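You operate a simulated robot arm through the tools that you are given. There is no shell and no other tool. Be economical: measure what you need, move in short steps, check, and stop when the job is done.

The job below is to be done with a simulated two-armed robot. You get a single attempt, and the scene is never put back.

TASK
Carry the grey tray with black grips with both arms and set it on the bench area marked checking.
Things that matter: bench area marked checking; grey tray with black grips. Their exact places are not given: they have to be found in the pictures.

It is judged by the outcome, as a careful person would: the job done as asked, and still so three seconds after it is handed in. It fails if anything else is knocked over, pushed out of place, dropped, spilled or broken.

THE ROBOT
Two 7-joint arms with two-finger parallel grippers on one trunk, on a base that drives. Base frame: it is fixed to the floor where the robot stands at the start and does not move with it; the origin is under the middle of the robot, x ahead of it, y to its left, z up. Readings come in mm, degrees, newtons and seconds.
The left shoulder is at the start at [20, 113, 1222], the right one opposite. With the tool pointing down near the work surface each hand reaches from about 240 to 600 mm from the robot's upright axis, wherever it stands, measured 20 degrees to its own side. Places, roughly: bench area marked checking [-1600, 2100, 900]. Payload 1.57 kg a hand.
Tool frame (each hand has its own): the origin (TCP) lies between the finger pads and is the grasp point; the fingertips stand 30 mm ahead of it; z points along the fingers, y is the line along which they close. Largest opening 80 mm; finger width 17, thickness 12; the body of the gripper, 40 by 82 mm, starts 80 mm behind the TCP.
Orientation is told as [roll, pitch, yaw] about the base's x, y, z axes, in that order, counted from this pose: with the fingers straight down and closing along the base's y, the tool's x points along the base's -x, its y along +y and its z along -z.

THE INTERFACE
- The arms move only by the tool play_rows. It takes "left_series", "right_series" or both (then of equal length, played together; a hand with none holds still); each is a list of rows, each an object of numbers (a shift or turn left out is 0, a gripper value left out holds the last): "dx", "dy", "dz": the shift along the tool's x, y, z in units of 40 mm (1.0 is 40 mm); "rx", "ry", "rz": the turn, a rotation vector about the tool's x, y, z in units of 4 degrees (1.0 is 4 degrees); "hand": the gripper command, from -1 (fully open) to 1 (shut), values between in proportion. In form: [{"dx": .., "dy": .., "dz": .., "rx": .., "ry": .., "rz": .., "hand": ..}, ...]. A call has 1 to 8 rows; each row shifts and turns the commanded pose from where the row before left it, along the tool's axes as they then stand. A call with a number of a shift or a turn outside -1 to 1 is refused whole. A row lasts 0.2 s, in which the tool goes at most 50 mm and 8.6 degrees; a call with a longer step from one row to the next is refused whole, and so is a gripper value outside its range. A pose out of reach is approached as far as the arm can. The call stops where the force on the tool passes 40 N (or 10 N more than at its start, if that is more) or the arm is blocked; 0.2 s more then pass. Each finger travels about 45 mm/s and halts on what it meets, pressing with about 25 N; the grip force reading is that of the motor and also rises with nothing between the fingers. The clock runs only during rows and for 0.2 s after the last one: add rows that do not move to give the fingers time. It gives the time, the measured TCP pose, the force on the tool (base axes), the opening and the grip force at its end, in the units of the frame above (readings bear some noise), with the torque about the TCP (base axes, N m) and any sound that the robot's microphone picked up.
- Cameras (640 x 400 px; columns grow to the right, rows downward): "scene" is now at [100.9, -11.3, 1368.8]; the picture's right is [-0.09, -1.00, 0.00], its down [-0.36, 0.03, -0.93] and it looks along [0.93, -0.09, -0.36] (base axes); focal length 282 px, centre (320, 200). "left" rides on the left gripper at [72, 7, -122] in its tool frame; the picture's right is [-0.09, 1.00, 0.00], its down [-0.84, -0.08, -0.54] and it looks along [-0.54, -0.05, 0.84] (tool axes); focal length 238 px, centre (320, 200). "right" rides on the right gripper at [72, -7, -122] in its tool frame; the picture's right is [0.09, 1.00, 0.00], its down [-0.84, 0.08, -0.54] and it looks along [-0.54, 0.05, 0.84] (tool axes); focal length 238 px, centre (320, 200).
- snapshot(camera): a new picture of that camera. The clock stands still meanwhile.
- move_column(by): slides the trunk up (or, below 0, down) by that many mm; the arms and the scene camera ride with it, the base frame stays. It gives what a move gives, with no picture.
- steer(legs): drives the robot by 1 to 6 legs, each [ahead, left, turn to the left] in mm, mm and degrees, along the robot's own axes; the way and the turn of a leg run together, so that a leg with both is an arc; at most 1500 mm and 180 degrees a leg. The arms and the cameras ride along, it lands a little off, and it stops where it bumps. It gives what a move gives.
- pan_tilt(pan, tilt): turns the head with the scene camera to pan (to the left, within 80 degrees either way) and tilt (down, from -29 to 69), counted from straight ahead of the robot. It gives what a move gives.
- pixel_to_xyz(camera, pixels): there is no depth. For up to 12 entries [column, row, z] of the newest picture of that camera ("zoom" is the newest enlarged one), the place [x, y] in the base frame at which the ray of that pixel passes the height z, good to about 2 mm. The clock stands still meanwhile.
- close_up(camera, box): a new picture of the part [left, top, right, bottom] of that camera's present view, enlarged. The clock stands still meanwhile.
- hand_in(): hands the job in; it is judged then, once.

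Keep the steps short. Do not move on a guess: measure, check each grasp and each placing, and mend mistakes. In all there are 80 turns and 62 pictures (those below and enlarged ones count). Leave the grippers open and the arms clear of the work at the hand-in unless told otherwise, and finish with a single line.

The tools are called after "Request:" as a command line: name --argument value ..., lists and objects as JSON in quotes. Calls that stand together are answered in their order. play_rows: Moves the arms, as the interface text tells. Its arguments: {"type":"object","properties":{"left_series":{"type":"array"},"right_series":{"type":"array"}},"required":[]} The other tools are called the same way: move_column (by) slides the trunk up or down; steer (legs) drives the base; pan_tilt (pan, tilt) turns the head that bears the scene camera; snapshot (camera) takes a picture; pixel_to_xyz (camera, pixels) gives the place at which the rays of pixels pass given heights; close_up (camera, box) takes an enlarged picture of a part of a camera's view; hand_in () hands the job in.

At the start:

```text
t: 0.0
left_position: [477.3, 206.2, 1200.6]
left_orientation: [0.0, -0.1, -0.1]
left_force: [-0.3, 0.1, -0.4]
left_moment: [-0.01, -0.02, 0.0]
left_gripper_width: 79.7
left_finger_force: 0.1
right_position: [315.3, -125.2, 1244.0]
right_orientation: [0.0, 0.0, -0.1]
right_force: [0.6, 0.6, 0.4]
right_moment: [0.0, 0.0, -0.01]
right_gripper_width: 80.0
right_finger_force: 0.0
trunk travel left (down, up): [-275.0, 295.0]
robot x, y, heading: [-3.1, -2.2, -0.0]
head pan, tilt: [-5.4, 21.1]
```

scene: 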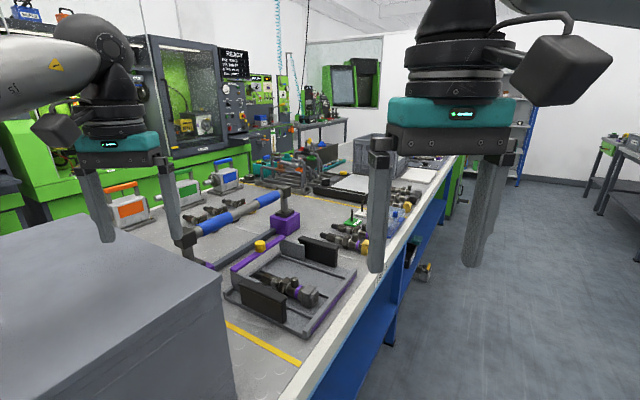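
right: 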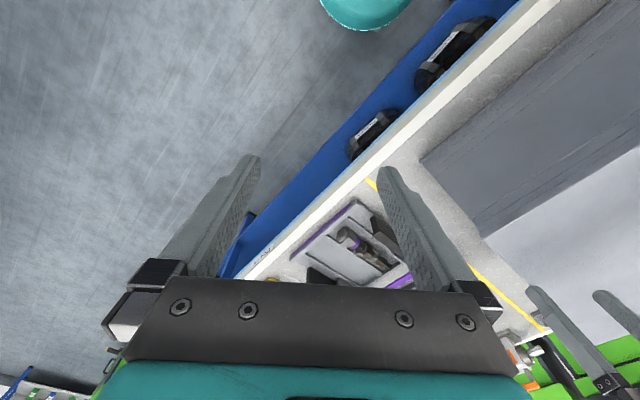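
left: 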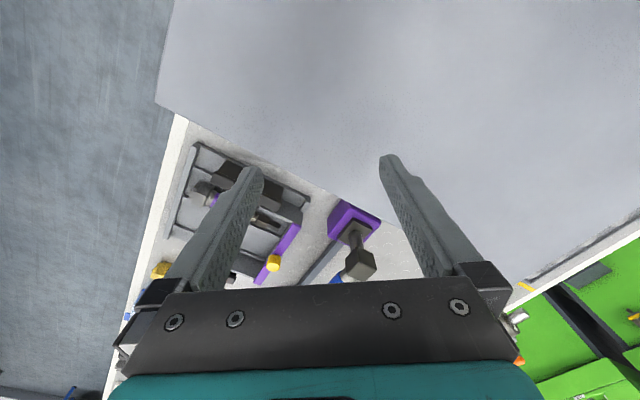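

The tray with two black grips shows around (290,285) in the scene picture, with a part lying in it. I'll take an enlarged view to measure it.

Request:
close_up --camera "scene" --box '[160, 180, 440, 355]'

Request:
pixel_to_xyz --camera "scene" --pixels '[[300, 366, 900], [383, 250, 900], [470, 160, 900], [229, 322, 900]]'

```text
2.29 times, centred on (300, 268) of scene
```

zoom: 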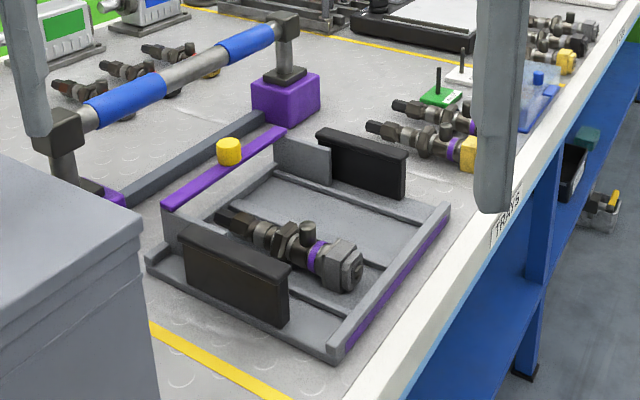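

```text
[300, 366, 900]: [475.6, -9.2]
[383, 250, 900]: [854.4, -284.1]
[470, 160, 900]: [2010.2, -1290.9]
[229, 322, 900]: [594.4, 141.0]
```

Now I triangulate heights: the same corners seen in the scene and in the left hand camera (box corner, tray corners, knob).

Request:
pixel_to_xyz --camera "scene" --pixels '[[222, 277, 900], [222, 277, 1100], [260, 241, 900], [260, 241, 1000], [309, 335, 900], [357, 270, 900], [224, 294, 900], [285, 212, 1000]]'

Request:
pixel_to_xyz --camera "left" --pixels '[[155, 103, 900], [155, 103, 1100], [273, 262, 900], [273, 262, 1000], [193, 143, 900], [170, 233, 900], [308, 200, 900], [380, 218, 900]]'

Request:
close_up --camera "left" --box '[110, 90, 430, 290]'

```text
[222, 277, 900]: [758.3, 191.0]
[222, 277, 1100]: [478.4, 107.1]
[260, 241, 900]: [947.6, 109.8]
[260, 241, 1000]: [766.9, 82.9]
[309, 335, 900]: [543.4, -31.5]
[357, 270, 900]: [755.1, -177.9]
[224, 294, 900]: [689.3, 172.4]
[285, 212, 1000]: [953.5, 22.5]
```

```text
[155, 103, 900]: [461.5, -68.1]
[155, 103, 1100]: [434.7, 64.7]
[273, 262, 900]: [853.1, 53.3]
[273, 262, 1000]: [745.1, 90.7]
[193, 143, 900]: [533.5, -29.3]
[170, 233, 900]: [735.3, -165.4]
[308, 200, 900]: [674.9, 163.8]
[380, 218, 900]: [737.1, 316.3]
```

```text
2.00 times, centred on (270, 190) of left
```

zoom: 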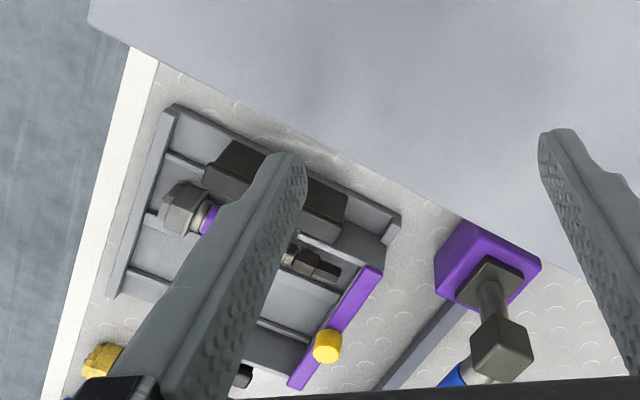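

The bench is near z 900, its edge running about −36°. The tray spans about 250×250 mm, with its near-front corner at (540,-31). A tall box's top corner is at about (430, 90, 1134). I'll raise the trunk, slide parallel to the bench edge, then turn to face the bench.

Request:
move_column --by 150

Request:
steer --legs '[[471, -342, 0], [0, 0, 54]]'

Request:
pan_tilt --pan 0 --tilt 60

Request:
snapshot --camera "scene"

```text
t: 1.8
left_position: [485.6, 195.5, 1350.8]
left_orientation: [0.7, 0.2, 0.0]
left_force: [-1.0, -0.1, 0.4]
left_moment: [-0.02, 0.01, 0.01]
left_gripper_width: 80.2
left_finger_force: 0.1
right_position: [323.2, -136.5, 1392.7]
right_orientation: [0.5, 0.3, 0.0]
right_force: [-0.1, 0.6, -0.3]
right_moment: [0.01, -0.01, 0.01]
right_gripper_width: 80.2
right_finger_force: 0.1
trunk travel left (down, up): [-425.0, 145.0]
robot x, y, heading: [-0.4, 3.5, -0.0]
head pan, tilt: [-5.4, 21.1]
```

```text
t: 7.5
left_position: [584.2, 171.2, 1351.3]
left_orientation: [0.0, 0.0, 54.4]
left_force: [0.1, 0.2, 0.5]
left_moment: [-0.02, 0.01, 0.0]
left_gripper_width: 80.1
left_finger_force: 0.2
right_position: [758.6, -154.8, 1395.4]
right_orientation: [0.1, 0.0, 54.5]
right_force: [0.4, 0.8, -0.7]
right_moment: [0.02, 0.0, -0.01]
right_gripper_width: 80.1
right_finger_force: 0.0
trunk travel left (down, up): [-425.0, 145.0]
robot x, y, heading: [470.9, -339.6, 54.4]
head pan, tilt: [-5.4, 21.1]
```

```text
t: 8.5
left_position: [583.6, 170.6, 1350.7]
left_orientation: [0.0, 0.0, 54.4]
left_force: [0.5, 0.1, -0.1]
left_moment: [0.02, 0.0, -0.02]
left_gripper_width: 80.2
left_finger_force: 0.1
right_position: [758.1, -155.4, 1393.9]
right_orientation: [0.0, 0.0, 54.4]
right_force: [0.0, 0.5, 0.3]
right_moment: [0.04, 0.02, 0.01]
right_gripper_width: 80.3
right_finger_force: 0.0
trunk travel left (down, up): [-425.0, 145.0]
robot x, y, heading: [470.9, -337.8, 54.3]
head pan, tilt: [0.0, 60.0]
```

```text
56 pictures are left
```

scene: 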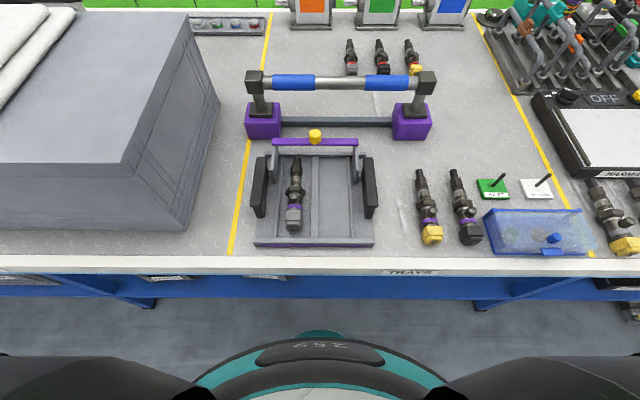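

Good overhead view. I enlarge the tray for measuring.

Request:
close_up --camera "scene" --box '[220, 110, 412, 260]'

Request:
snapshot --camera "right"

Request:
snapshot --camera "left"

```text
2.67 times, centred on (316, 185) of scene
```

zoom: 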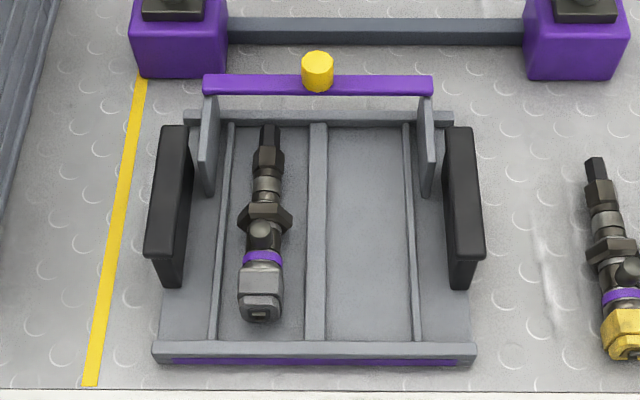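

```text
54 pictures are left
```

right: 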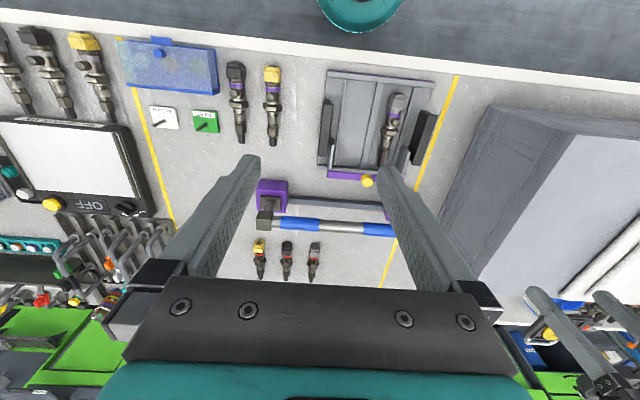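

```text
53 pictures are left
```

left: 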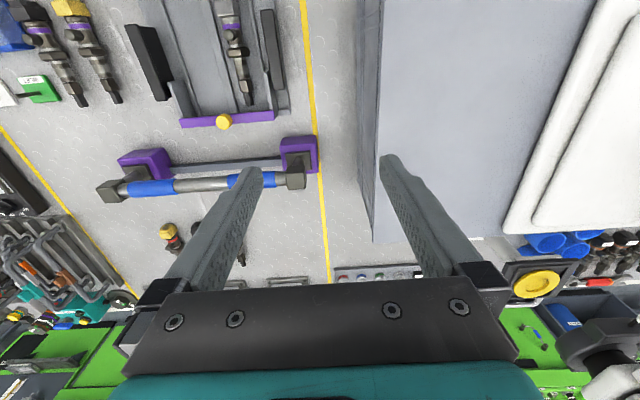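

Request:
pixel_to_xyz --camera "zoom" --pixels '[[160, 126, 1000], [189, 126, 1000], [145, 255, 1000], [174, 257, 1000], [444, 127, 1000], [472, 127, 1000], [457, 257, 1000], [486, 257, 1000], [152, 358, 905], [476, 358, 905], [317, 60, 1000]]'

Request:
close_up --camera "right" --box '[310, 60, 470, 200]'

Request:
close_up --camera "left" --box '[110, 0, 310, 140]'

```text
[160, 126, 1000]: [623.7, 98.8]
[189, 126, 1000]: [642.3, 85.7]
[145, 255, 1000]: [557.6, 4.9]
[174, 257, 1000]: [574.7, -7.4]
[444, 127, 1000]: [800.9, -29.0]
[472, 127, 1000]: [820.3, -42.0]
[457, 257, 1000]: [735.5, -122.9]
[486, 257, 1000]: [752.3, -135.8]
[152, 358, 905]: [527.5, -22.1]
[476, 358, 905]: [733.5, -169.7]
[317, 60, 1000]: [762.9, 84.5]
```

```text
2.86 times, centred on (390, 130) of right
```

zoom: 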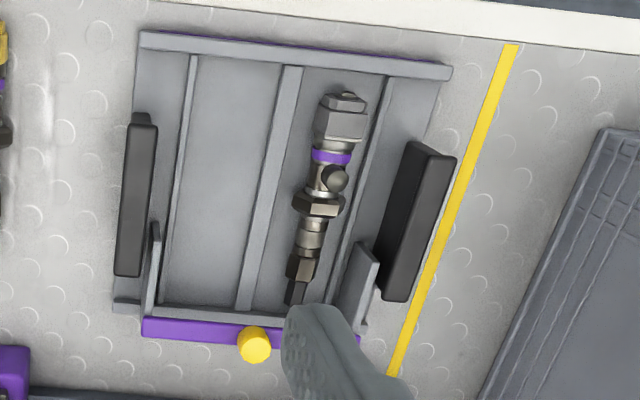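

```text
2.86 times, centred on (210, 70) of left
```

zoom: 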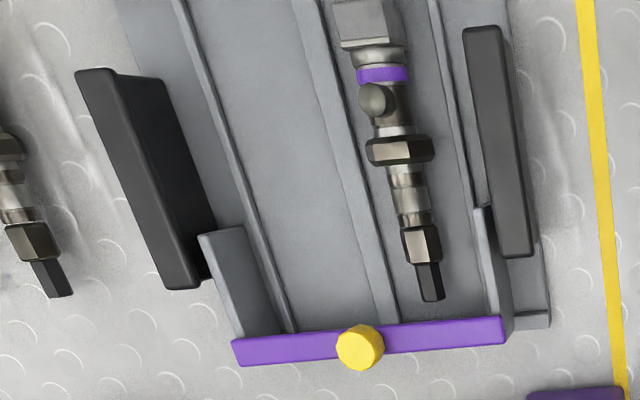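

Request:
pixel_to_xyz --camera "zoom" --pixels '[[464, 30, 1000], [500, 28, 1000], [504, 258, 1000], [534, 256, 1000], [77, 73, 1000], [118, 71, 1000], [165, 288, 1000], [200, 285, 1000], [464, 30, 960], [504, 258, 960], [77, 73, 960], [165, 288, 960]]'

```text
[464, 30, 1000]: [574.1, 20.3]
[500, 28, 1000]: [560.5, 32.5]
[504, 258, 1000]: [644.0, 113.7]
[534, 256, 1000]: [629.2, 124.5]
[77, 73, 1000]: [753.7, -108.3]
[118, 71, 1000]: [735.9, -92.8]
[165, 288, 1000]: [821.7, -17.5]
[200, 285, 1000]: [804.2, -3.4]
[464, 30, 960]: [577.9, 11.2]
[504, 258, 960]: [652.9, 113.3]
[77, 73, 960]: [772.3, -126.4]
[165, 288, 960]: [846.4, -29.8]
```

Triangulation agrees on grip tops at z≈960. Left grip centre is (605, 68), right grip centre (796, −69), each about 23 mm thick, with normals along the robot's y. Next I shift both hands above their grips and lower the trunk back.

Request:
play_rows --left_series '[{"dx": 0.59, "dy": -0.64, "hand": -1}, {"dx": 0.59, "dy": -0.64}, {"dx": 0.59, "dy": -0.64}, {}]' --right_series '[{"dx": -0.77, "dy": 0.16, "hand": -1}, {"dx": -0.77, "dy": 0.16}, {"dx": -0.76, "dy": 0.16}, {}]'

Request:
move_column --by -150

```text
t: 9.5
left_position: [606.5, 68.5, 1350.7]
left_orientation: [0.0, 0.0, 54.3]
left_force: [0.3, -1.0, -0.2]
left_moment: [0.02, 0.01, -0.02]
left_gripper_width: 79.9
left_finger_force: 0.0
right_position: [796.5, -68.5, 1393.4]
right_orientation: [0.0, -0.1, 54.4]
right_force: [-0.2, 0.2, -0.4]
right_moment: [0.02, -0.02, 0.01]
right_gripper_width: 80.2
right_finger_force: 0.1
trunk travel left (down, up): [-425.0, 145.0]
robot x, y, heading: [472.7, -337.0, 54.4]
head pan, tilt: [0.0, 60.0]
```

```text
t: 11.3
left_position: [605.5, 70.0, 1200.3]
left_orientation: [0.0, -0.1, 54.4]
left_force: [-1.1, 0.3, -0.6]
left_moment: [-0.01, 0.03, 0.0]
left_gripper_width: 80.4
left_finger_force: 0.0
right_position: [796.2, -68.4, 1242.4]
right_orientation: [0.0, -0.1, 54.3]
right_force: [-0.1, -0.2, 0.7]
right_moment: [0.0, -0.01, 0.01]
right_gripper_width: 79.9
right_finger_force: 0.0
trunk travel left (down, up): [-275.0, 295.0]
robot x, y, heading: [469.9, -336.7, 54.5]
head pan, tilt: [0.0, 60.0]
```

Both hands are above the grips. Lowering to about z 1030 (tips ≈1000), then looking.

Request:
play_rows --left_series '[{"dz": 0.71}, {"dz": 0.71}, {"dz": 0.71}, {"dz": 0.71}, {"dz": 0.71}, {"dz": 0.7}, {}]' --right_series '[{"dz": 0.88}, {"dz": 0.88}, {"dz": 0.88}, {"dz": 0.88}, {"dz": 0.88}, {"dz": 0.9}, {}]'

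Request:
snapshot --camera "left"

Request:
snapshot --camera "right"

Request:
snapshot --camera "scene"

```text
t: 12.9
left_position: [606.5, 71.0, 1031.4]
left_orientation: [0.0, 0.0, 54.3]
left_force: [-0.5, -0.5, 0.0]
left_moment: [-0.05, 0.0, -0.03]
left_gripper_width: 80.2
left_finger_force: 0.1
right_position: [794.5, -66.0, 1033.2]
right_orientation: [0.0, 0.0, 54.3]
right_force: [-0.6, -0.5, 0.6]
right_moment: [0.0, 0.0, -0.03]
right_gripper_width: 80.0
right_finger_force: 0.1
trunk travel left (down, up): [-275.0, 295.0]
robot x, y, heading: [475.1, -339.0, 54.4]
head pan, tilt: [0.0, 60.0]
```

```text
50 pictures are left
```

left: 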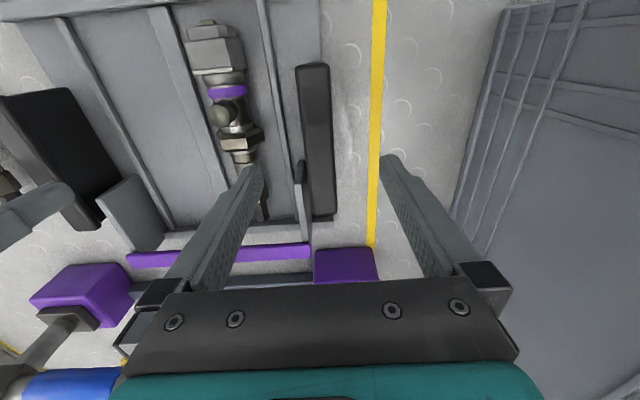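

```text
49 pictures are left
```

right: 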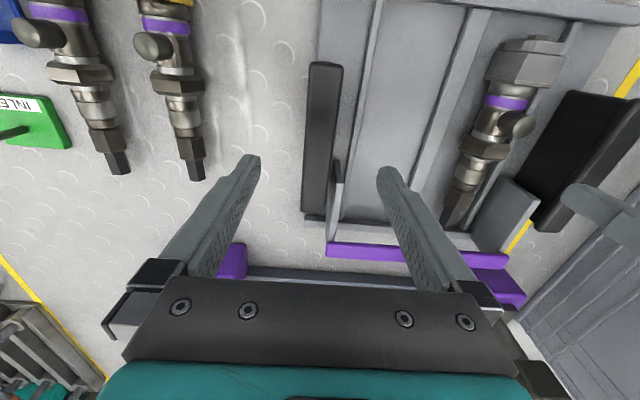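

```text
48 pictures are left
```

scene: 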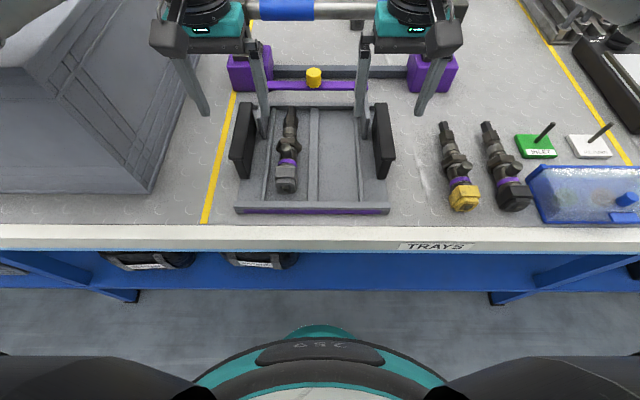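

The fingers straddle the grips. I verify alignment from the hand cameras at z 960.

Request:
pixel_to_xyz --camera "left" --pixels '[[296, 67, 960], [328, 65, 960], [312, 218, 960], [337, 215, 960]]'

Request:
pixel_to_xyz --camera "right" --pixels '[[310, 64, 960], [342, 67, 960], [302, 213, 960], [327, 217, 960]]'

```text
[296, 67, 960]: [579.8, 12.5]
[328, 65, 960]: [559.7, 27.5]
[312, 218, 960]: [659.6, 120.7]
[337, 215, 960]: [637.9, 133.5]
```

```text
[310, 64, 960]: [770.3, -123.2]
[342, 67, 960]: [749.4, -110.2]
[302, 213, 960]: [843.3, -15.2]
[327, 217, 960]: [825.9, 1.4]
```

Lateral error is under 1 mm for both. I narrow the fingers to about 54 mm so the left inner finger clears the part, then descend to TCP z≈948.

Request:
play_rows --left_series '[{"hand": -0.35}, {"dz": 0.0}, {"dz": 0.5}, {"dz": 0.5}, {"dz": 0.5}, {"dz": 0.4}, {"dz": 0.17}, {}]' --right_series '[{"hand": -0.35}, {"dz": 0.0}, {"dz": 0.5}, {"dz": 0.5}, {"dz": 0.5}, {"dz": 0.4}, {"dz": 0.22}, {}]'

Request:
snapshot --camera "scene"

Request:
snapshot --camera "left"

```text
t: 14.9
left_position: [625.1, 92.0, 996.4]
left_orientation: [-1.1, -7.1, 55.1]
left_force: [-0.8, -0.1, -0.3]
left_moment: [-0.04, 0.02, 0.01]
left_gripper_width: 53.9
left_finger_force: 0.1
right_position: [796.1, -69.2, 949.3]
right_orientation: [0.5, -0.5, 54.5]
right_force: [-0.8, -6.6, 20.0]
right_moment: [0.19, 0.61, 0.24]
right_gripper_width: 50.6
right_finger_force: 0.0
trunk travel left (down, up): [-275.0, 295.0]
robot x, y, heading: [476.5, -340.0, 54.3]
head pan, tilt: [0.0, 60.0]
stopped in row 8 (left hand): the arm was blocked; the commanded pose is now the measured one
```

```text
47 pictures are left
```

scene: 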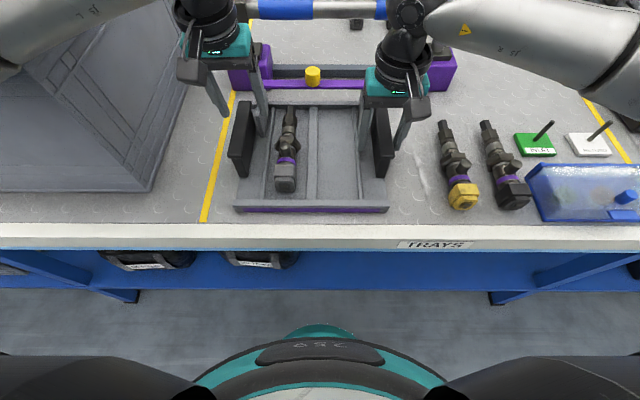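

```text
46 pictures are left
```

left: 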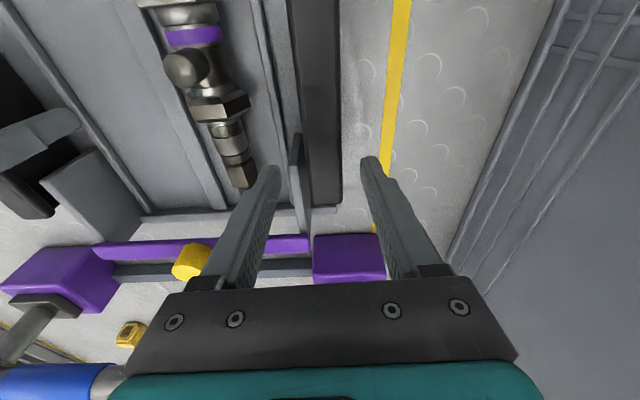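

The left arm was blocked: its forearm appears to lie over the tall box. The right fingertips also touched the tray floor at z≈919 (20 N). Nothing looks displaced. I'll raise the trunk 200 mm so the elbows ride higher, lifting both hands straight up, then check the left hand.

Request:
move_column --by 200

Request:
snapshot --camera "scene"

```text
t: 17.0
left_position: [623.8, 92.1, 1192.9]
left_orientation: [-1.0, -6.4, 55.2]
left_force: [0.5, 1.7, 1.2]
left_moment: [-0.06, -0.02, -0.01]
left_gripper_width: 54.2
left_finger_force: 0.1
right_position: [794.9, -65.6, 1148.4]
right_orientation: [0.2, -0.1, 54.3]
right_force: [-0.8, 0.5, 0.1]
right_moment: [-0.02, 0.0, 0.0]
right_gripper_width: 53.8
right_finger_force: 0.0
trunk travel left (down, up): [-475.0, 95.0]
robot x, y, heading: [475.6, -338.7, 54.4]
head pan, tilt: [0.0, 60.0]
```

```text
45 pictures are left
```

scene: 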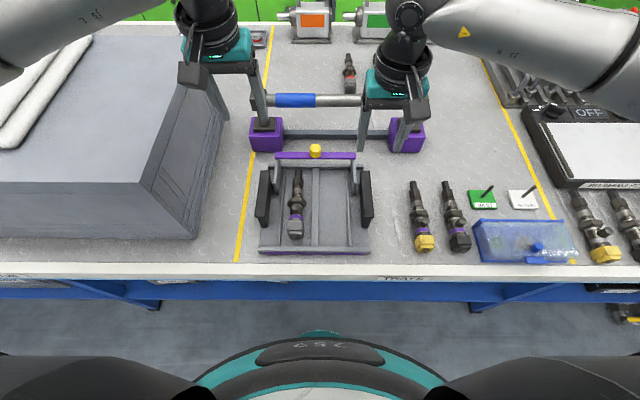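

The tray and its surroundings look unchanged. I straighten the left hand (pitch −6.4°) and bring it back over its grip centre (608.5, 73).

Request:
play_rows --left_series '[{"ry": 0.8, "rx": -0.12, "rz": 0.1}, {"ry": 0.8, "rx": -0.13, "rz": 0.1}, {"dx": 0.3}, {"dx": 0.31, "dy": 0.03}, {}]'

Request:
pixel_to_xyz --camera "scene" --pixels '[[195, 239, 900], [238, 262, 900], [259, 251, 905], [370, 251, 905], [189, 87, 1134]]'

```text
t: 18.2
left_position: [608.0, 72.7, 1192.3]
left_orientation: [0.0, 0.1, 54.2]
left_force: [-0.2, 0.1, -0.5]
left_moment: [-0.01, 0.0, 0.02]
left_gripper_width: 54.0
left_finger_force: 0.1
right_position: [794.7, -66.5, 1148.3]
right_orientation: [0.3, -0.1, 54.5]
right_force: [0.9, -0.6, 0.0]
right_moment: [-0.03, -0.02, 0.0]
right_gripper_width: 54.1
right_finger_force: 0.0
trunk travel left (down, up): [-475.0, 95.0]
robot x, y, heading: [472.2, -334.6, 54.3]
head pan, tilt: [0.0, 60.0]
```

```text
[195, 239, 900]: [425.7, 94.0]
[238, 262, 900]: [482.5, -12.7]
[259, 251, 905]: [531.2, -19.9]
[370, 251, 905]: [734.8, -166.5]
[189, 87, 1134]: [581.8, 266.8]
```

The box corner is still at (426, 94), so it has not moved. I descend part-way and watch the left arm beside the box.

Request:
play_rows --left_series '[{"dz": 0.9}, {"dz": 0.9}, {"dz": 0.9}, {"dz": 0.9}, {"dz": 0.6}, {}]' --right_series '[{"dz": 0.62}, {"dz": 0.62}, {"dz": 0.62}, {"dz": 0.62}, {"dz": 0.62}, {}]'

Request:
pan_tilt --pan 30 --tilt 35

Request:
snapshot --camera "scene"

```text
t: 19.6
left_position: [608.2, 73.9, 1023.5]
left_orientation: [0.1, 0.0, 54.2]
left_force: [-0.1, 0.3, 0.8]
left_moment: [0.0, -0.01, 0.01]
left_gripper_width: 54.1
left_finger_force: 0.1
right_position: [795.8, -63.0, 1026.2]
right_orientation: [0.2, -0.3, 54.5]
right_force: [-0.1, -0.1, -1.2]
right_moment: [-0.01, 0.0, 0.0]
right_gripper_width: 54.2
right_finger_force: 0.0
trunk travel left (down, up): [-475.0, 95.0]
robot x, y, heading: [471.0, -337.7, 54.4]
head pan, tilt: [0.0, 60.0]
```

```text
t: 20.6
left_position: [608.2, 72.9, 1023.8]
left_orientation: [-0.1, 0.2, 54.2]
left_force: [0.5, -0.9, -0.1]
left_moment: [0.01, 0.01, -0.02]
left_gripper_width: 54.0
left_finger_force: 0.1
right_position: [795.5, -63.7, 1025.9]
right_orientation: [0.2, -0.2, 54.5]
right_force: [0.2, -0.8, 0.1]
right_moment: [0.0, -0.01, 0.02]
right_gripper_width: 54.2
right_finger_force: 0.0
trunk travel left (down, up): [-475.0, 95.0]
robot x, y, heading: [470.0, -341.1, 54.2]
head pan, tilt: [30.0, 35.0]
```

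```text
44 pictures are left
```

scene: 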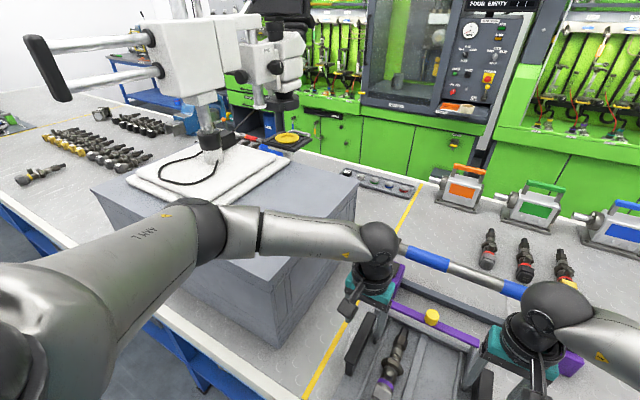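

The left elbow is now clearly above the box top. Continuing down to TCP z≈955.

Request:
play_rows --left_series '[{"dz": 0.4}, {"dz": 0.4}, {"dz": 0.4}, {"dz": 0.3}, {"dz": 0.2}, {}]' --right_series '[{"dz": 0.4}, {"dz": 0.4}, {"dz": 0.4}, {"dz": 0.3}, {"dz": 0.2}, {}]'

Request:
snapshot --camera "scene"

Request:
snapshot --camera "left"

Request:
snapshot --camera "right"

```text
t: 22.0
left_position: [608.4, 74.0, 955.3]
left_orientation: [0.0, 0.1, 54.3]
left_force: [0.0, -0.5, -0.7]
left_moment: [0.0, -0.02, 0.01]
left_gripper_width: 53.7
left_finger_force: 0.1
right_position: [796.3, -65.9, 956.1]
right_orientation: [0.3, -0.2, 54.5]
right_force: [0.2, 0.6, 0.1]
right_moment: [0.01, -0.02, 0.01]
right_gripper_width: 53.9
right_finger_force: 0.1
trunk travel left (down, up): [-475.0, 95.0]
robot x, y, heading: [470.0, -340.5, 54.5]
head pan, tilt: [30.0, 35.0]
```

```text
43 pictures are left
```

scene: 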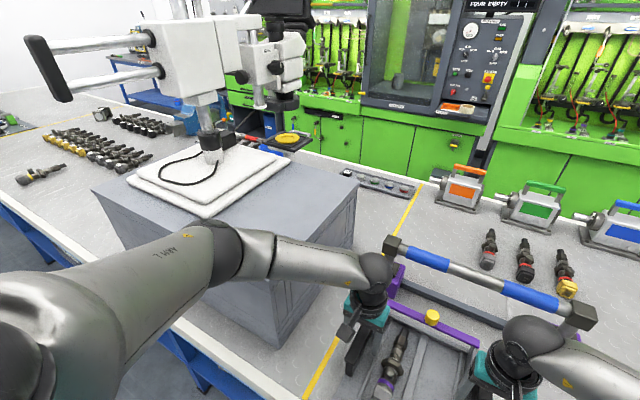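

```text
42 pictures are left
```

left: 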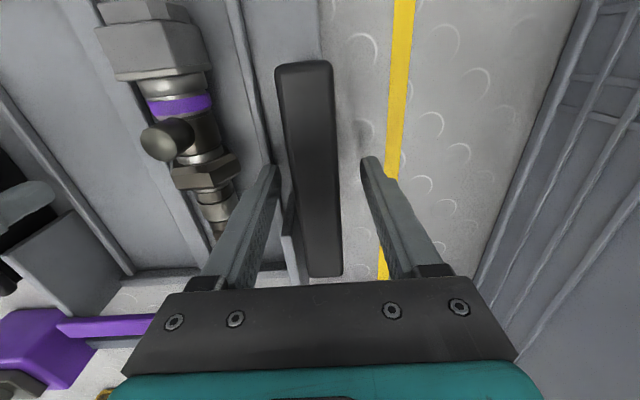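

```text
41 pictures are left
```

right: 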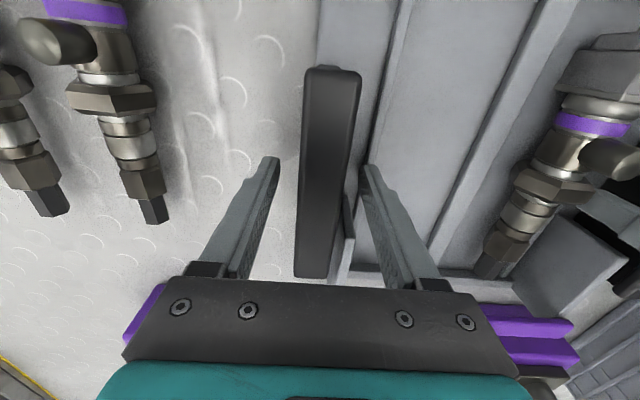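

Both grips lie between the fingers, with no contact and the elbow clear. Now closing both grippers.

Request:
play_rows --left_series '[{"hand": 0.2}, {}, {"hand": 0.6}, {}, {"hand": 1}, {}, {}]' --right_series '[{"hand": 0.2}, {}, {"hand": 0.6}, {}, {"hand": 1}, {}, {}]'

Request:
snapshot --camera "left"

Request:
snapshot --camera "right"

```text
t: 23.6
left_position: [608.4, 74.3, 955.8]
left_orientation: [-0.1, 0.1, 54.2]
left_force: [2.8, -2.5, 0.1]
left_moment: [0.19, -0.15, -0.13]
left_gripper_width: 23.7
left_finger_force: 24.8
right_position: [796.3, -66.0, 955.2]
right_orientation: [0.2, -0.2, 54.4]
right_force: [0.8, -1.7, 0.3]
right_moment: [-0.1, 0.06, -0.24]
right_gripper_width: 23.9
right_finger_force: 24.7
trunk travel left (down, up): [-475.0, 95.0]
robot x, y, heading: [472.2, -335.4, 54.3]
head pan, tilt: [30.0, 35.0]
```

```text
40 pictures are left
```

left: 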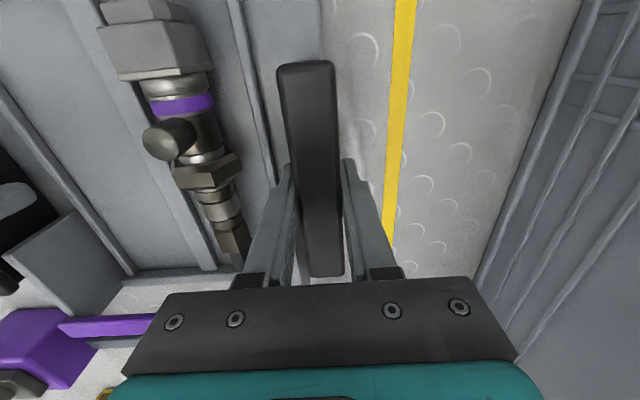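

```text
39 pictures are left
```

right: 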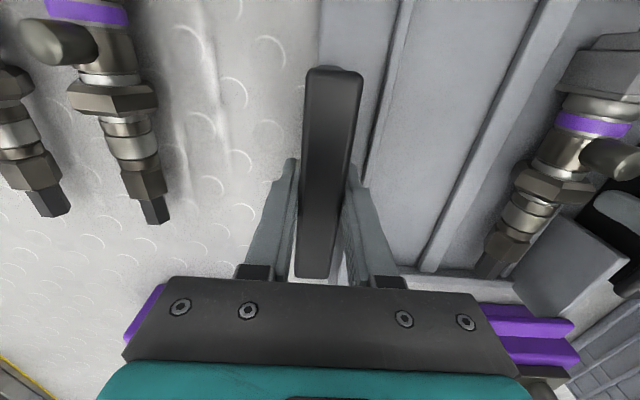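

Both grips are held (23.8 mm, 25 N). I lift a little with the trunk so both hands rise together, then check.

Request:
move_column --by 20

Request:
pan_tilt --pan 0 --tilt 60

Request:
snapshot --camera "scene"

```text
t: 24.3
left_position: [607.8, 75.2, 975.0]
left_orientation: [-0.1, 0.0, 54.2]
left_force: [1.2, -1.4, -4.5]
left_moment: [0.25, -0.2, -0.11]
left_gripper_width: 23.8
left_finger_force: 25.0
right_position: [796.5, -65.7, 977.5]
right_orientation: [0.3, -0.1, 54.6]
right_force: [-1.6, 1.2, -3.4]
right_moment: [-0.27, 0.03, -0.18]
right_gripper_width: 23.6
right_finger_force: 24.9
trunk travel left (down, up): [-495.0, 75.0]
robot x, y, heading: [472.5, -336.2, 54.4]
head pan, tilt: [30.0, 35.0]
```

```text
t: 25.2
left_position: [608.8, 75.6, 975.3]
left_orientation: [0.0, 0.1, 54.2]
left_force: [1.3, -1.7, -5.9]
left_moment: [0.07, 0.07, 0.04]
left_gripper_width: 23.7
left_finger_force: 24.8
right_position: [795.3, -64.0, 976.5]
right_orientation: [0.2, -0.1, 54.5]
right_force: [-1.5, 1.5, -3.7]
right_moment: [0.11, -0.05, -0.13]
right_gripper_width: 23.8
right_finger_force: 24.6
trunk travel left (down, up): [-495.0, 75.0]
robot x, y, heading: [472.3, -336.4, 54.5]
head pan, tilt: [0.0, 60.0]
```

```text
38 pictures are left
```

scene: 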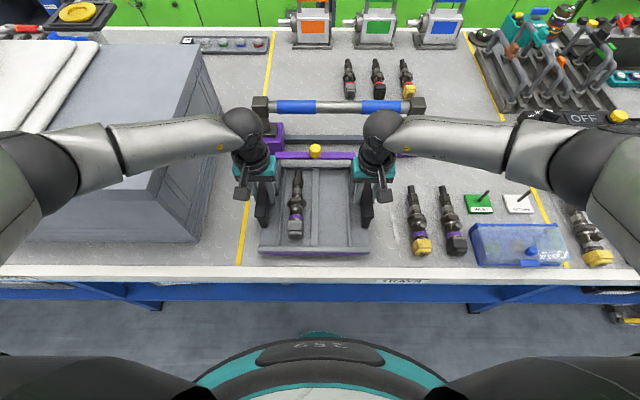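

The tray is off the bench, level, about 10 N in total. Lifting 70 mm more, then looking to the left and behind for the way and the checking area.

Request:
move_column --by 70

Request:
pan_tilt --pan 80 --tilt 20

Request:
snapshot --camera "scene"

Request:
pan_tilt --pan -80 --tilt 20

Request:
snapshot --camera "scene"

```text
t: 26.3
left_position: [610.0, 74.4, 1044.9]
left_orientation: [-0.1, 0.1, 54.2]
left_force: [1.4, -2.8, -4.4]
left_moment: [-0.05, 0.04, -0.08]
left_gripper_width: 23.8
left_finger_force: 24.9
right_position: [795.6, -66.0, 1045.7]
right_orientation: [0.1, -0.1, 54.4]
right_force: [-1.4, 2.6, -4.1]
right_moment: [0.03, -0.1, -0.25]
right_gripper_width: 23.6
right_finger_force: 25.7
trunk travel left (down, up): [-565.0, 5.0]
robot x, y, heading: [473.2, -336.8, 54.4]
head pan, tilt: [0.0, 60.0]
```

```text
t: 27.8
left_position: [609.6, 74.9, 1045.2]
left_orientation: [-0.1, 0.1, 54.2]
left_force: [1.9, -3.3, -4.6]
left_moment: [-0.04, 0.05, -0.1]
left_gripper_width: 23.6
left_finger_force: 25.0
right_position: [795.6, -65.3, 1045.8]
right_orientation: [0.3, -0.1, 54.5]
right_force: [-1.1, 2.8, -2.9]
right_moment: [0.02, -0.11, -0.24]
right_gripper_width: 23.6
right_finger_force: 24.9
trunk travel left (down, up): [-565.0, 5.0]
robot x, y, heading: [469.5, -339.1, 54.3]
head pan, tilt: [80.0, 20.0]
```

```text
37 pictures are left
```

scene: 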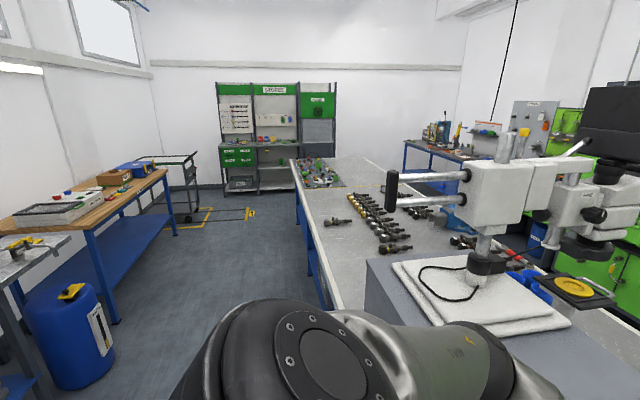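

```text
t: 30.3
left_position: [608.3, 74.3, 1045.2]
left_orientation: [0.0, 0.1, 54.1]
left_force: [2.3, -2.5, -4.3]
left_moment: [0.07, -0.02, -0.08]
left_gripper_width: 23.5
left_finger_force: 25.2
right_position: [795.8, -64.3, 1046.2]
right_orientation: [0.2, -0.1, 54.4]
right_force: [-2.1, 3.1, -4.0]
right_moment: [-0.09, -0.09, -0.17]
right_gripper_width: 23.5
right_finger_force: 25.3
trunk travel left (down, up): [-565.0, 5.0]
robot x, y, heading: [471.9, -337.8, 54.7]
head pan, tilt: [-80.0, 20.0]
```

```text
36 pictures are left
```

scene: 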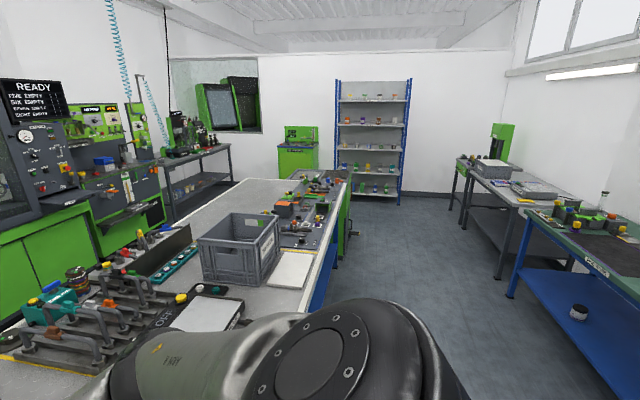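

The expected checking spot (−1600, 2100, 900) falls at about pixel (331,168) of the left view, at the far end of the same bench. I turn the head back and enlarge.

Request:
pan_tilt --pan 80 --tilt 20

Request:
close_up --camera "scene" --box '[260, 130, 420, 230]'

Request:
close_up --camera "scene" --box '[0, 130, 320, 330]'

Request:
pixel_to_xyz --camera "scene" --pixels '[[293, 162, 900], [335, 340, 900], [365, 158, 900], [310, 188, 900], [345, 186, 900], [320, 162, 900]]'

```text
t: 32.7
left_position: [607.9, 74.4, 1045.6]
left_orientation: [0.1, 0.1, 54.2]
left_force: [1.8, -3.2, -4.1]
left_moment: [0.07, 0.0, -0.06]
left_gripper_width: 23.8
left_finger_force: 24.9
right_position: [796.6, -65.5, 1046.4]
right_orientation: [0.2, -0.1, 54.4]
right_force: [-2.0, 3.2, -3.6]
right_moment: [-0.07, -0.07, -0.2]
right_gripper_width: 23.8
right_finger_force: 24.7
trunk travel left (down, up): [-565.0, 5.0]
robot x, y, heading: [474.6, -337.8, 54.3]
head pan, tilt: [80.0, 20.0]
```

```text
4.00 times, centred on (340, 180) of scene
```

zoom: 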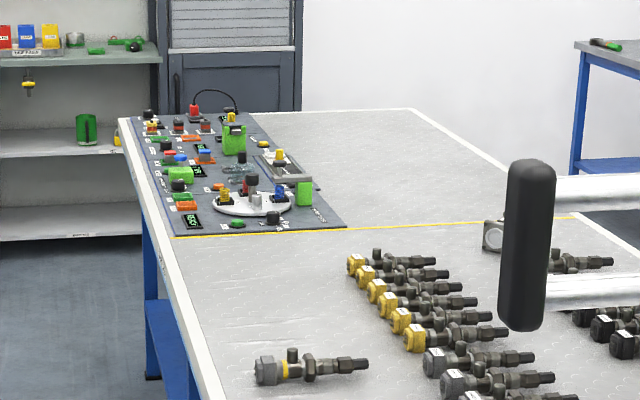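

```text
2.00 times, centred on (160, 230) of scene
```

zoom: 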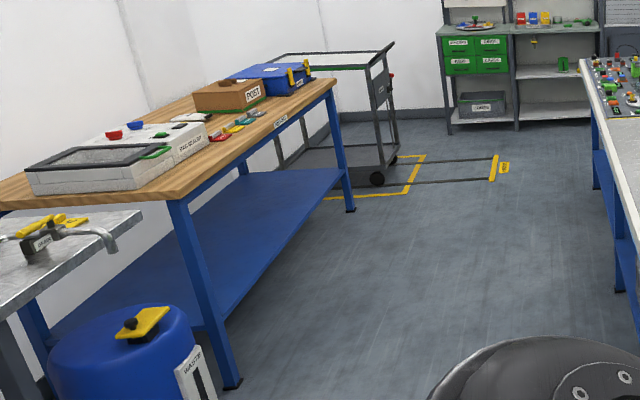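

```text
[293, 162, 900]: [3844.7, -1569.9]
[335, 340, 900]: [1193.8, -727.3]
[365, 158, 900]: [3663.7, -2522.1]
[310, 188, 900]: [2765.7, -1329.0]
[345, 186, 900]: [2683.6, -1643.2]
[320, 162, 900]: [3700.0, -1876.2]
```

The tool used the older picture. I take a fresh left view and measure the far end of the bench.

Request:
snapshot --camera "scene"

Request:
pixel_to_xyz --camera "scene" --pixels '[[290, 160, 900], [335, 300, 900], [363, 157, 900], [303, 189, 900], [345, 187, 900], [323, 159, 900], [376, 171, 900], [404, 184, 900], [340, 176, 900]]'

```text
33 pictures are left
```

scene: 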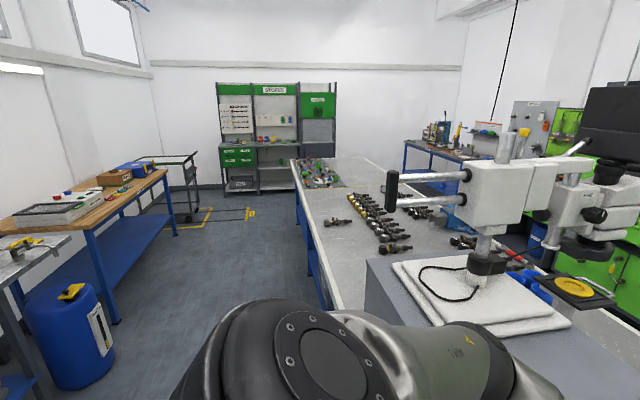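

```text
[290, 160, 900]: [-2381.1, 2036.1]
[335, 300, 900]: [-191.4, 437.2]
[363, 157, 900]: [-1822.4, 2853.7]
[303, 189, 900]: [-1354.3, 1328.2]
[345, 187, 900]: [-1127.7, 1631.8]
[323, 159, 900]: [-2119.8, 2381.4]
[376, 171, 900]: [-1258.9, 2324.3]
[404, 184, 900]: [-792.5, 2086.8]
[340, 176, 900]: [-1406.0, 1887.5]
```

The checking section spans u from the yellow line to the bench end, with a crowded mat along the front (v 290–690) and free bench behind it. I measure the floor room at the bench end and behind it.

Request:
pixel_to_xyz --camera "scene" --pixels '[[225, 193, 0], [285, 189, 0], [256, 190, 0], [172, 226, 0], [208, 225, 0], [252, 219, 0], [405, 168, 0], [464, 195, 0], [290, 180, 0], [117, 322, 0]]'

Request:
close_up --camera "scene" --box '[380, 100, 600, 237]'

Request:
close_up --camera "scene" --box '[120, 70, 376, 230]'

```text
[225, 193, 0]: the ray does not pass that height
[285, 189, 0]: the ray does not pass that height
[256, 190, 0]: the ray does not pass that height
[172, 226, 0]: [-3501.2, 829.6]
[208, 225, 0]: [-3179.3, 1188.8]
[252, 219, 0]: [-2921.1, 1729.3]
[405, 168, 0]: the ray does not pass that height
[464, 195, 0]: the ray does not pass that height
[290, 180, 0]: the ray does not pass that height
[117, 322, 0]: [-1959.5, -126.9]
```

```text
2.91 times, centred on (490, 168) of scene
```

zoom: 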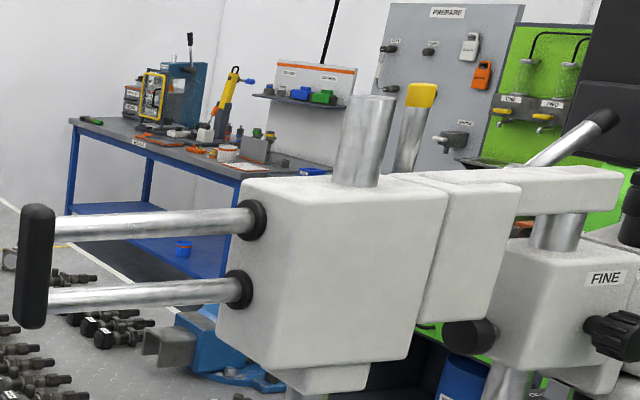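

```text
2.50 times, centred on (248, 150) of scene
```

zoom: 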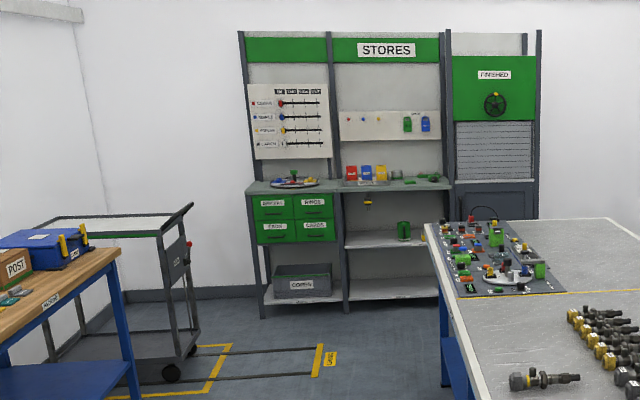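

There is about 1.3 m between the bench end and the STORES shelves, so I can reach the free part of the checking area from the bench end. First I back straight away from the bench with the level tray.

Request:
steer --legs '[[-480, 0, 0]]'

Request:
pan_tilt --pan 10 --tilt 55

Request:
snapshot --camera "scene"

```text
t: 35.6
left_position: [323.9, -320.0, 1046.6]
left_orientation: [0.0, 0.0, 54.6]
left_force: [1.8, -3.6, -3.9]
left_moment: [0.01, 0.0, -0.05]
left_gripper_width: 23.7
left_finger_force: 24.5
right_position: [512.3, -458.9, 1046.9]
right_orientation: [0.2, -0.1, 55.0]
right_force: [-2.4, 3.2, -3.1]
right_moment: [-0.02, -0.07, -0.18]
right_gripper_width: 23.6
right_finger_force: 25.7
trunk travel left (down, up): [-565.0, 5.0]
robot x, y, heading: [192.9, -733.4, 55.0]
head pan, tilt: [80.0, 20.0]
```

```text
t: 37.0
left_position: [323.4, -320.2, 1045.7]
left_orientation: [0.0, 0.1, 54.7]
left_force: [0.5, -1.7, -5.4]
left_moment: [0.17, -0.1, -0.02]
left_gripper_width: 23.7
left_finger_force: 25.4
right_position: [512.8, -457.9, 1046.0]
right_orientation: [0.2, -0.1, 55.0]
right_force: [0.4, 1.5, -2.9]
right_moment: [-0.15, 0.07, -0.15]
right_gripper_width: 23.8
right_finger_force: 24.9
trunk travel left (down, up): [-565.0, 5.0]
robot x, y, heading: [190.5, -733.1, 54.8]
head pan, tilt: [10.0, 55.0]
```

```text
30 pictures are left
```

scene: 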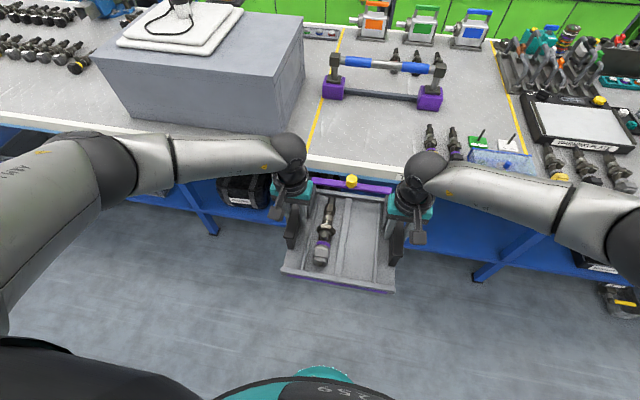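

The tray is held level and the part is unmoved. The aisle to the left is clear, so I strafe left along the bench in two legs and then look.

Request:
steer --legs '[[0, 1400, 0], [0, 1400, -0.4]]'

Request:
pan_tilt --pan 15 --tilt 30

Request:
snapshot --camera "scene"

Request:
pan_tilt --pan 78 --tilt 35

Request:
snapshot --camera "scene"

```text
t: 50.8
left_position: [-2026.8, 1277.8, 1045.8]
left_orientation: [0.0, 0.0, 55.4]
left_force: [-0.3, -0.9, -4.6]
left_moment: [0.02, -0.03, -0.03]
left_gripper_width: 23.7
left_finger_force: 25.3
right_position: [-1835.3, 1141.6, 1046.8]
right_orientation: [0.2, -0.1, 55.6]
right_force: [-0.5, 0.6, -4.2]
right_moment: [-0.05, -0.07, -0.18]
right_gripper_width: 23.4
right_finger_force: 25.3
trunk travel left (down, up): [-565.0, 5.0]
robot x, y, heading: [-2154.6, 867.9, 55.5]
head pan, tilt: [10.0, 55.0]
```

```text
t: 51.6
left_position: [-2026.4, 1277.8, 1047.1]
left_orientation: [0.0, 0.1, 55.4]
left_force: [0.3, -0.5, -3.7]
left_moment: [0.17, -0.14, 0.03]
left_gripper_width: 23.8
left_finger_force: 25.2
right_position: [-1835.8, 1141.6, 1046.4]
right_orientation: [0.2, -0.1, 55.6]
right_force: [-0.9, 0.8, -4.4]
right_moment: [-0.16, 0.04, -0.13]
right_gripper_width: 23.7
right_finger_force: 24.8
trunk travel left (down, up): [-565.0, 5.0]
robot x, y, heading: [-2159.3, 864.0, 55.6]
head pan, tilt: [15.0, 30.0]
```

```text
29 pictures are left
```

scene: 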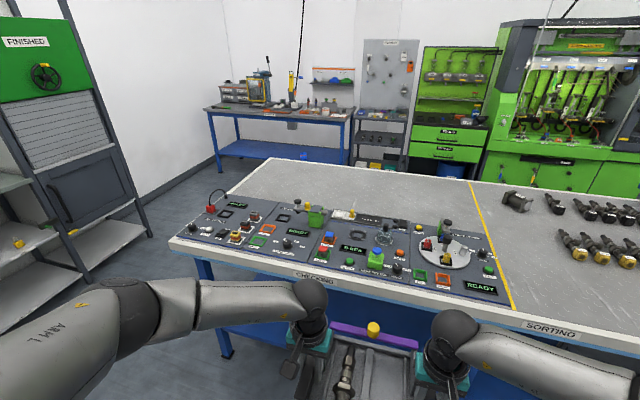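

```text
t: 53.0
left_position: [-2027.3, 1277.6, 1044.8]
left_orientation: [0.1, 0.1, 55.4]
left_force: [0.7, -1.1, -4.6]
left_moment: [0.05, -0.01, -0.04]
left_gripper_width: 23.7
left_finger_force: 25.2
right_position: [-1834.7, 1141.3, 1046.2]
right_orientation: [0.4, -0.1, 55.6]
right_force: [-0.3, 0.7, -3.5]
right_moment: [-0.05, -0.04, -0.11]
right_gripper_width: 23.6
right_finger_force: 25.1
trunk travel left (down, up): [-565.0, 5.0]
robot x, y, heading: [-2155.7, 863.7, 55.4]
head pan, tilt: [78.0, 35.0]
```

```text
28 pictures are left
```

scene: 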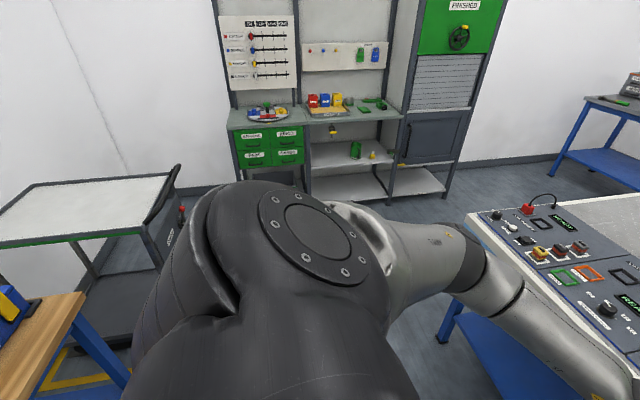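

The front edge label reads CHECKING, and the bench behind the panel is free. I measure clearances to the trolley, shelves and bench corner before going round the end.

Request:
pixel_to_xyz --camera "scene" --pixels '[[180, 168, 950], [183, 215, 900], [140, 345, 0], [390, 203, 0], [447, 192, 0], [468, 213, 900], [398, 112, 900], [0, 245, 900]]'

```text
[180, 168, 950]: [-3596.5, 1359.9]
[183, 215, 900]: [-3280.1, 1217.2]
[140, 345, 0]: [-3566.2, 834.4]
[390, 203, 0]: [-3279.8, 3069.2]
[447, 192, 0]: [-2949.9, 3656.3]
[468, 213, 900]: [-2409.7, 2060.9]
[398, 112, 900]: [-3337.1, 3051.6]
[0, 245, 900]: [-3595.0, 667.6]
```

Clearances: trolley front at v≈−950, shelf fronts at u≈−4450, bench end at u≈−3150. I move 150 mm ahead, square up and strafe left past the bench end.

Request:
steer --legs '[[150, 0, -1], [0, 1480, -0.4]]'

Request:
pan_tilt --pan 0 --tilt 45

Request:
snapshot --camera "scene"

```text
t: 61.3
left_position: [-3157.3, 2244.3, 1045.3]
left_orientation: [0.0, 0.1, 55.4]
left_force: [-0.1, -1.1, -5.0]
left_moment: [0.03, -0.04, -0.05]
left_gripper_width: 23.6
left_finger_force: 24.7
right_position: [-2966.5, 2109.1, 1046.3]
right_orientation: [0.2, -0.1, 55.6]
right_force: [0.1, 0.3, -3.5]
right_moment: [0.0, -0.04, -0.16]
right_gripper_width: 23.5
right_finger_force: 24.9
trunk travel left (down, up): [-565.0, 5.0]
robot x, y, heading: [-3286.4, 1829.4, 55.8]
head pan, tilt: [78.0, 35.0]
```

```text
t: 62.8
left_position: [-3158.5, 2243.9, 1046.1]
left_orientation: [0.0, 0.0, 55.4]
left_force: [0.5, 0.1, -4.6]
left_moment: [0.14, -0.1, 0.03]
left_gripper_width: 23.6
left_finger_force: 25.1
right_position: [-2967.0, 2109.3, 1047.3]
right_orientation: [0.2, -0.2, 55.6]
right_force: [-1.1, 1.1, -4.0]
right_moment: [-0.17, 0.03, -0.14]
right_gripper_width: 23.9
right_finger_force: 24.3
trunk travel left (down, up): [-565.0, 5.0]
robot x, y, heading: [-3286.1, 1828.9, 55.4]
head pan, tilt: [0.0, 45.0]
```

```text
27 pictures are left
```

scene: 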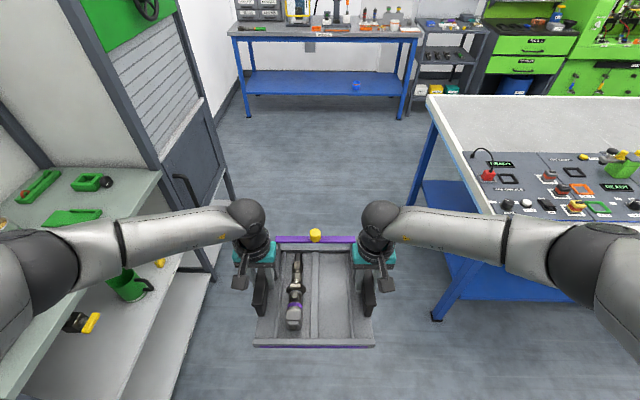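

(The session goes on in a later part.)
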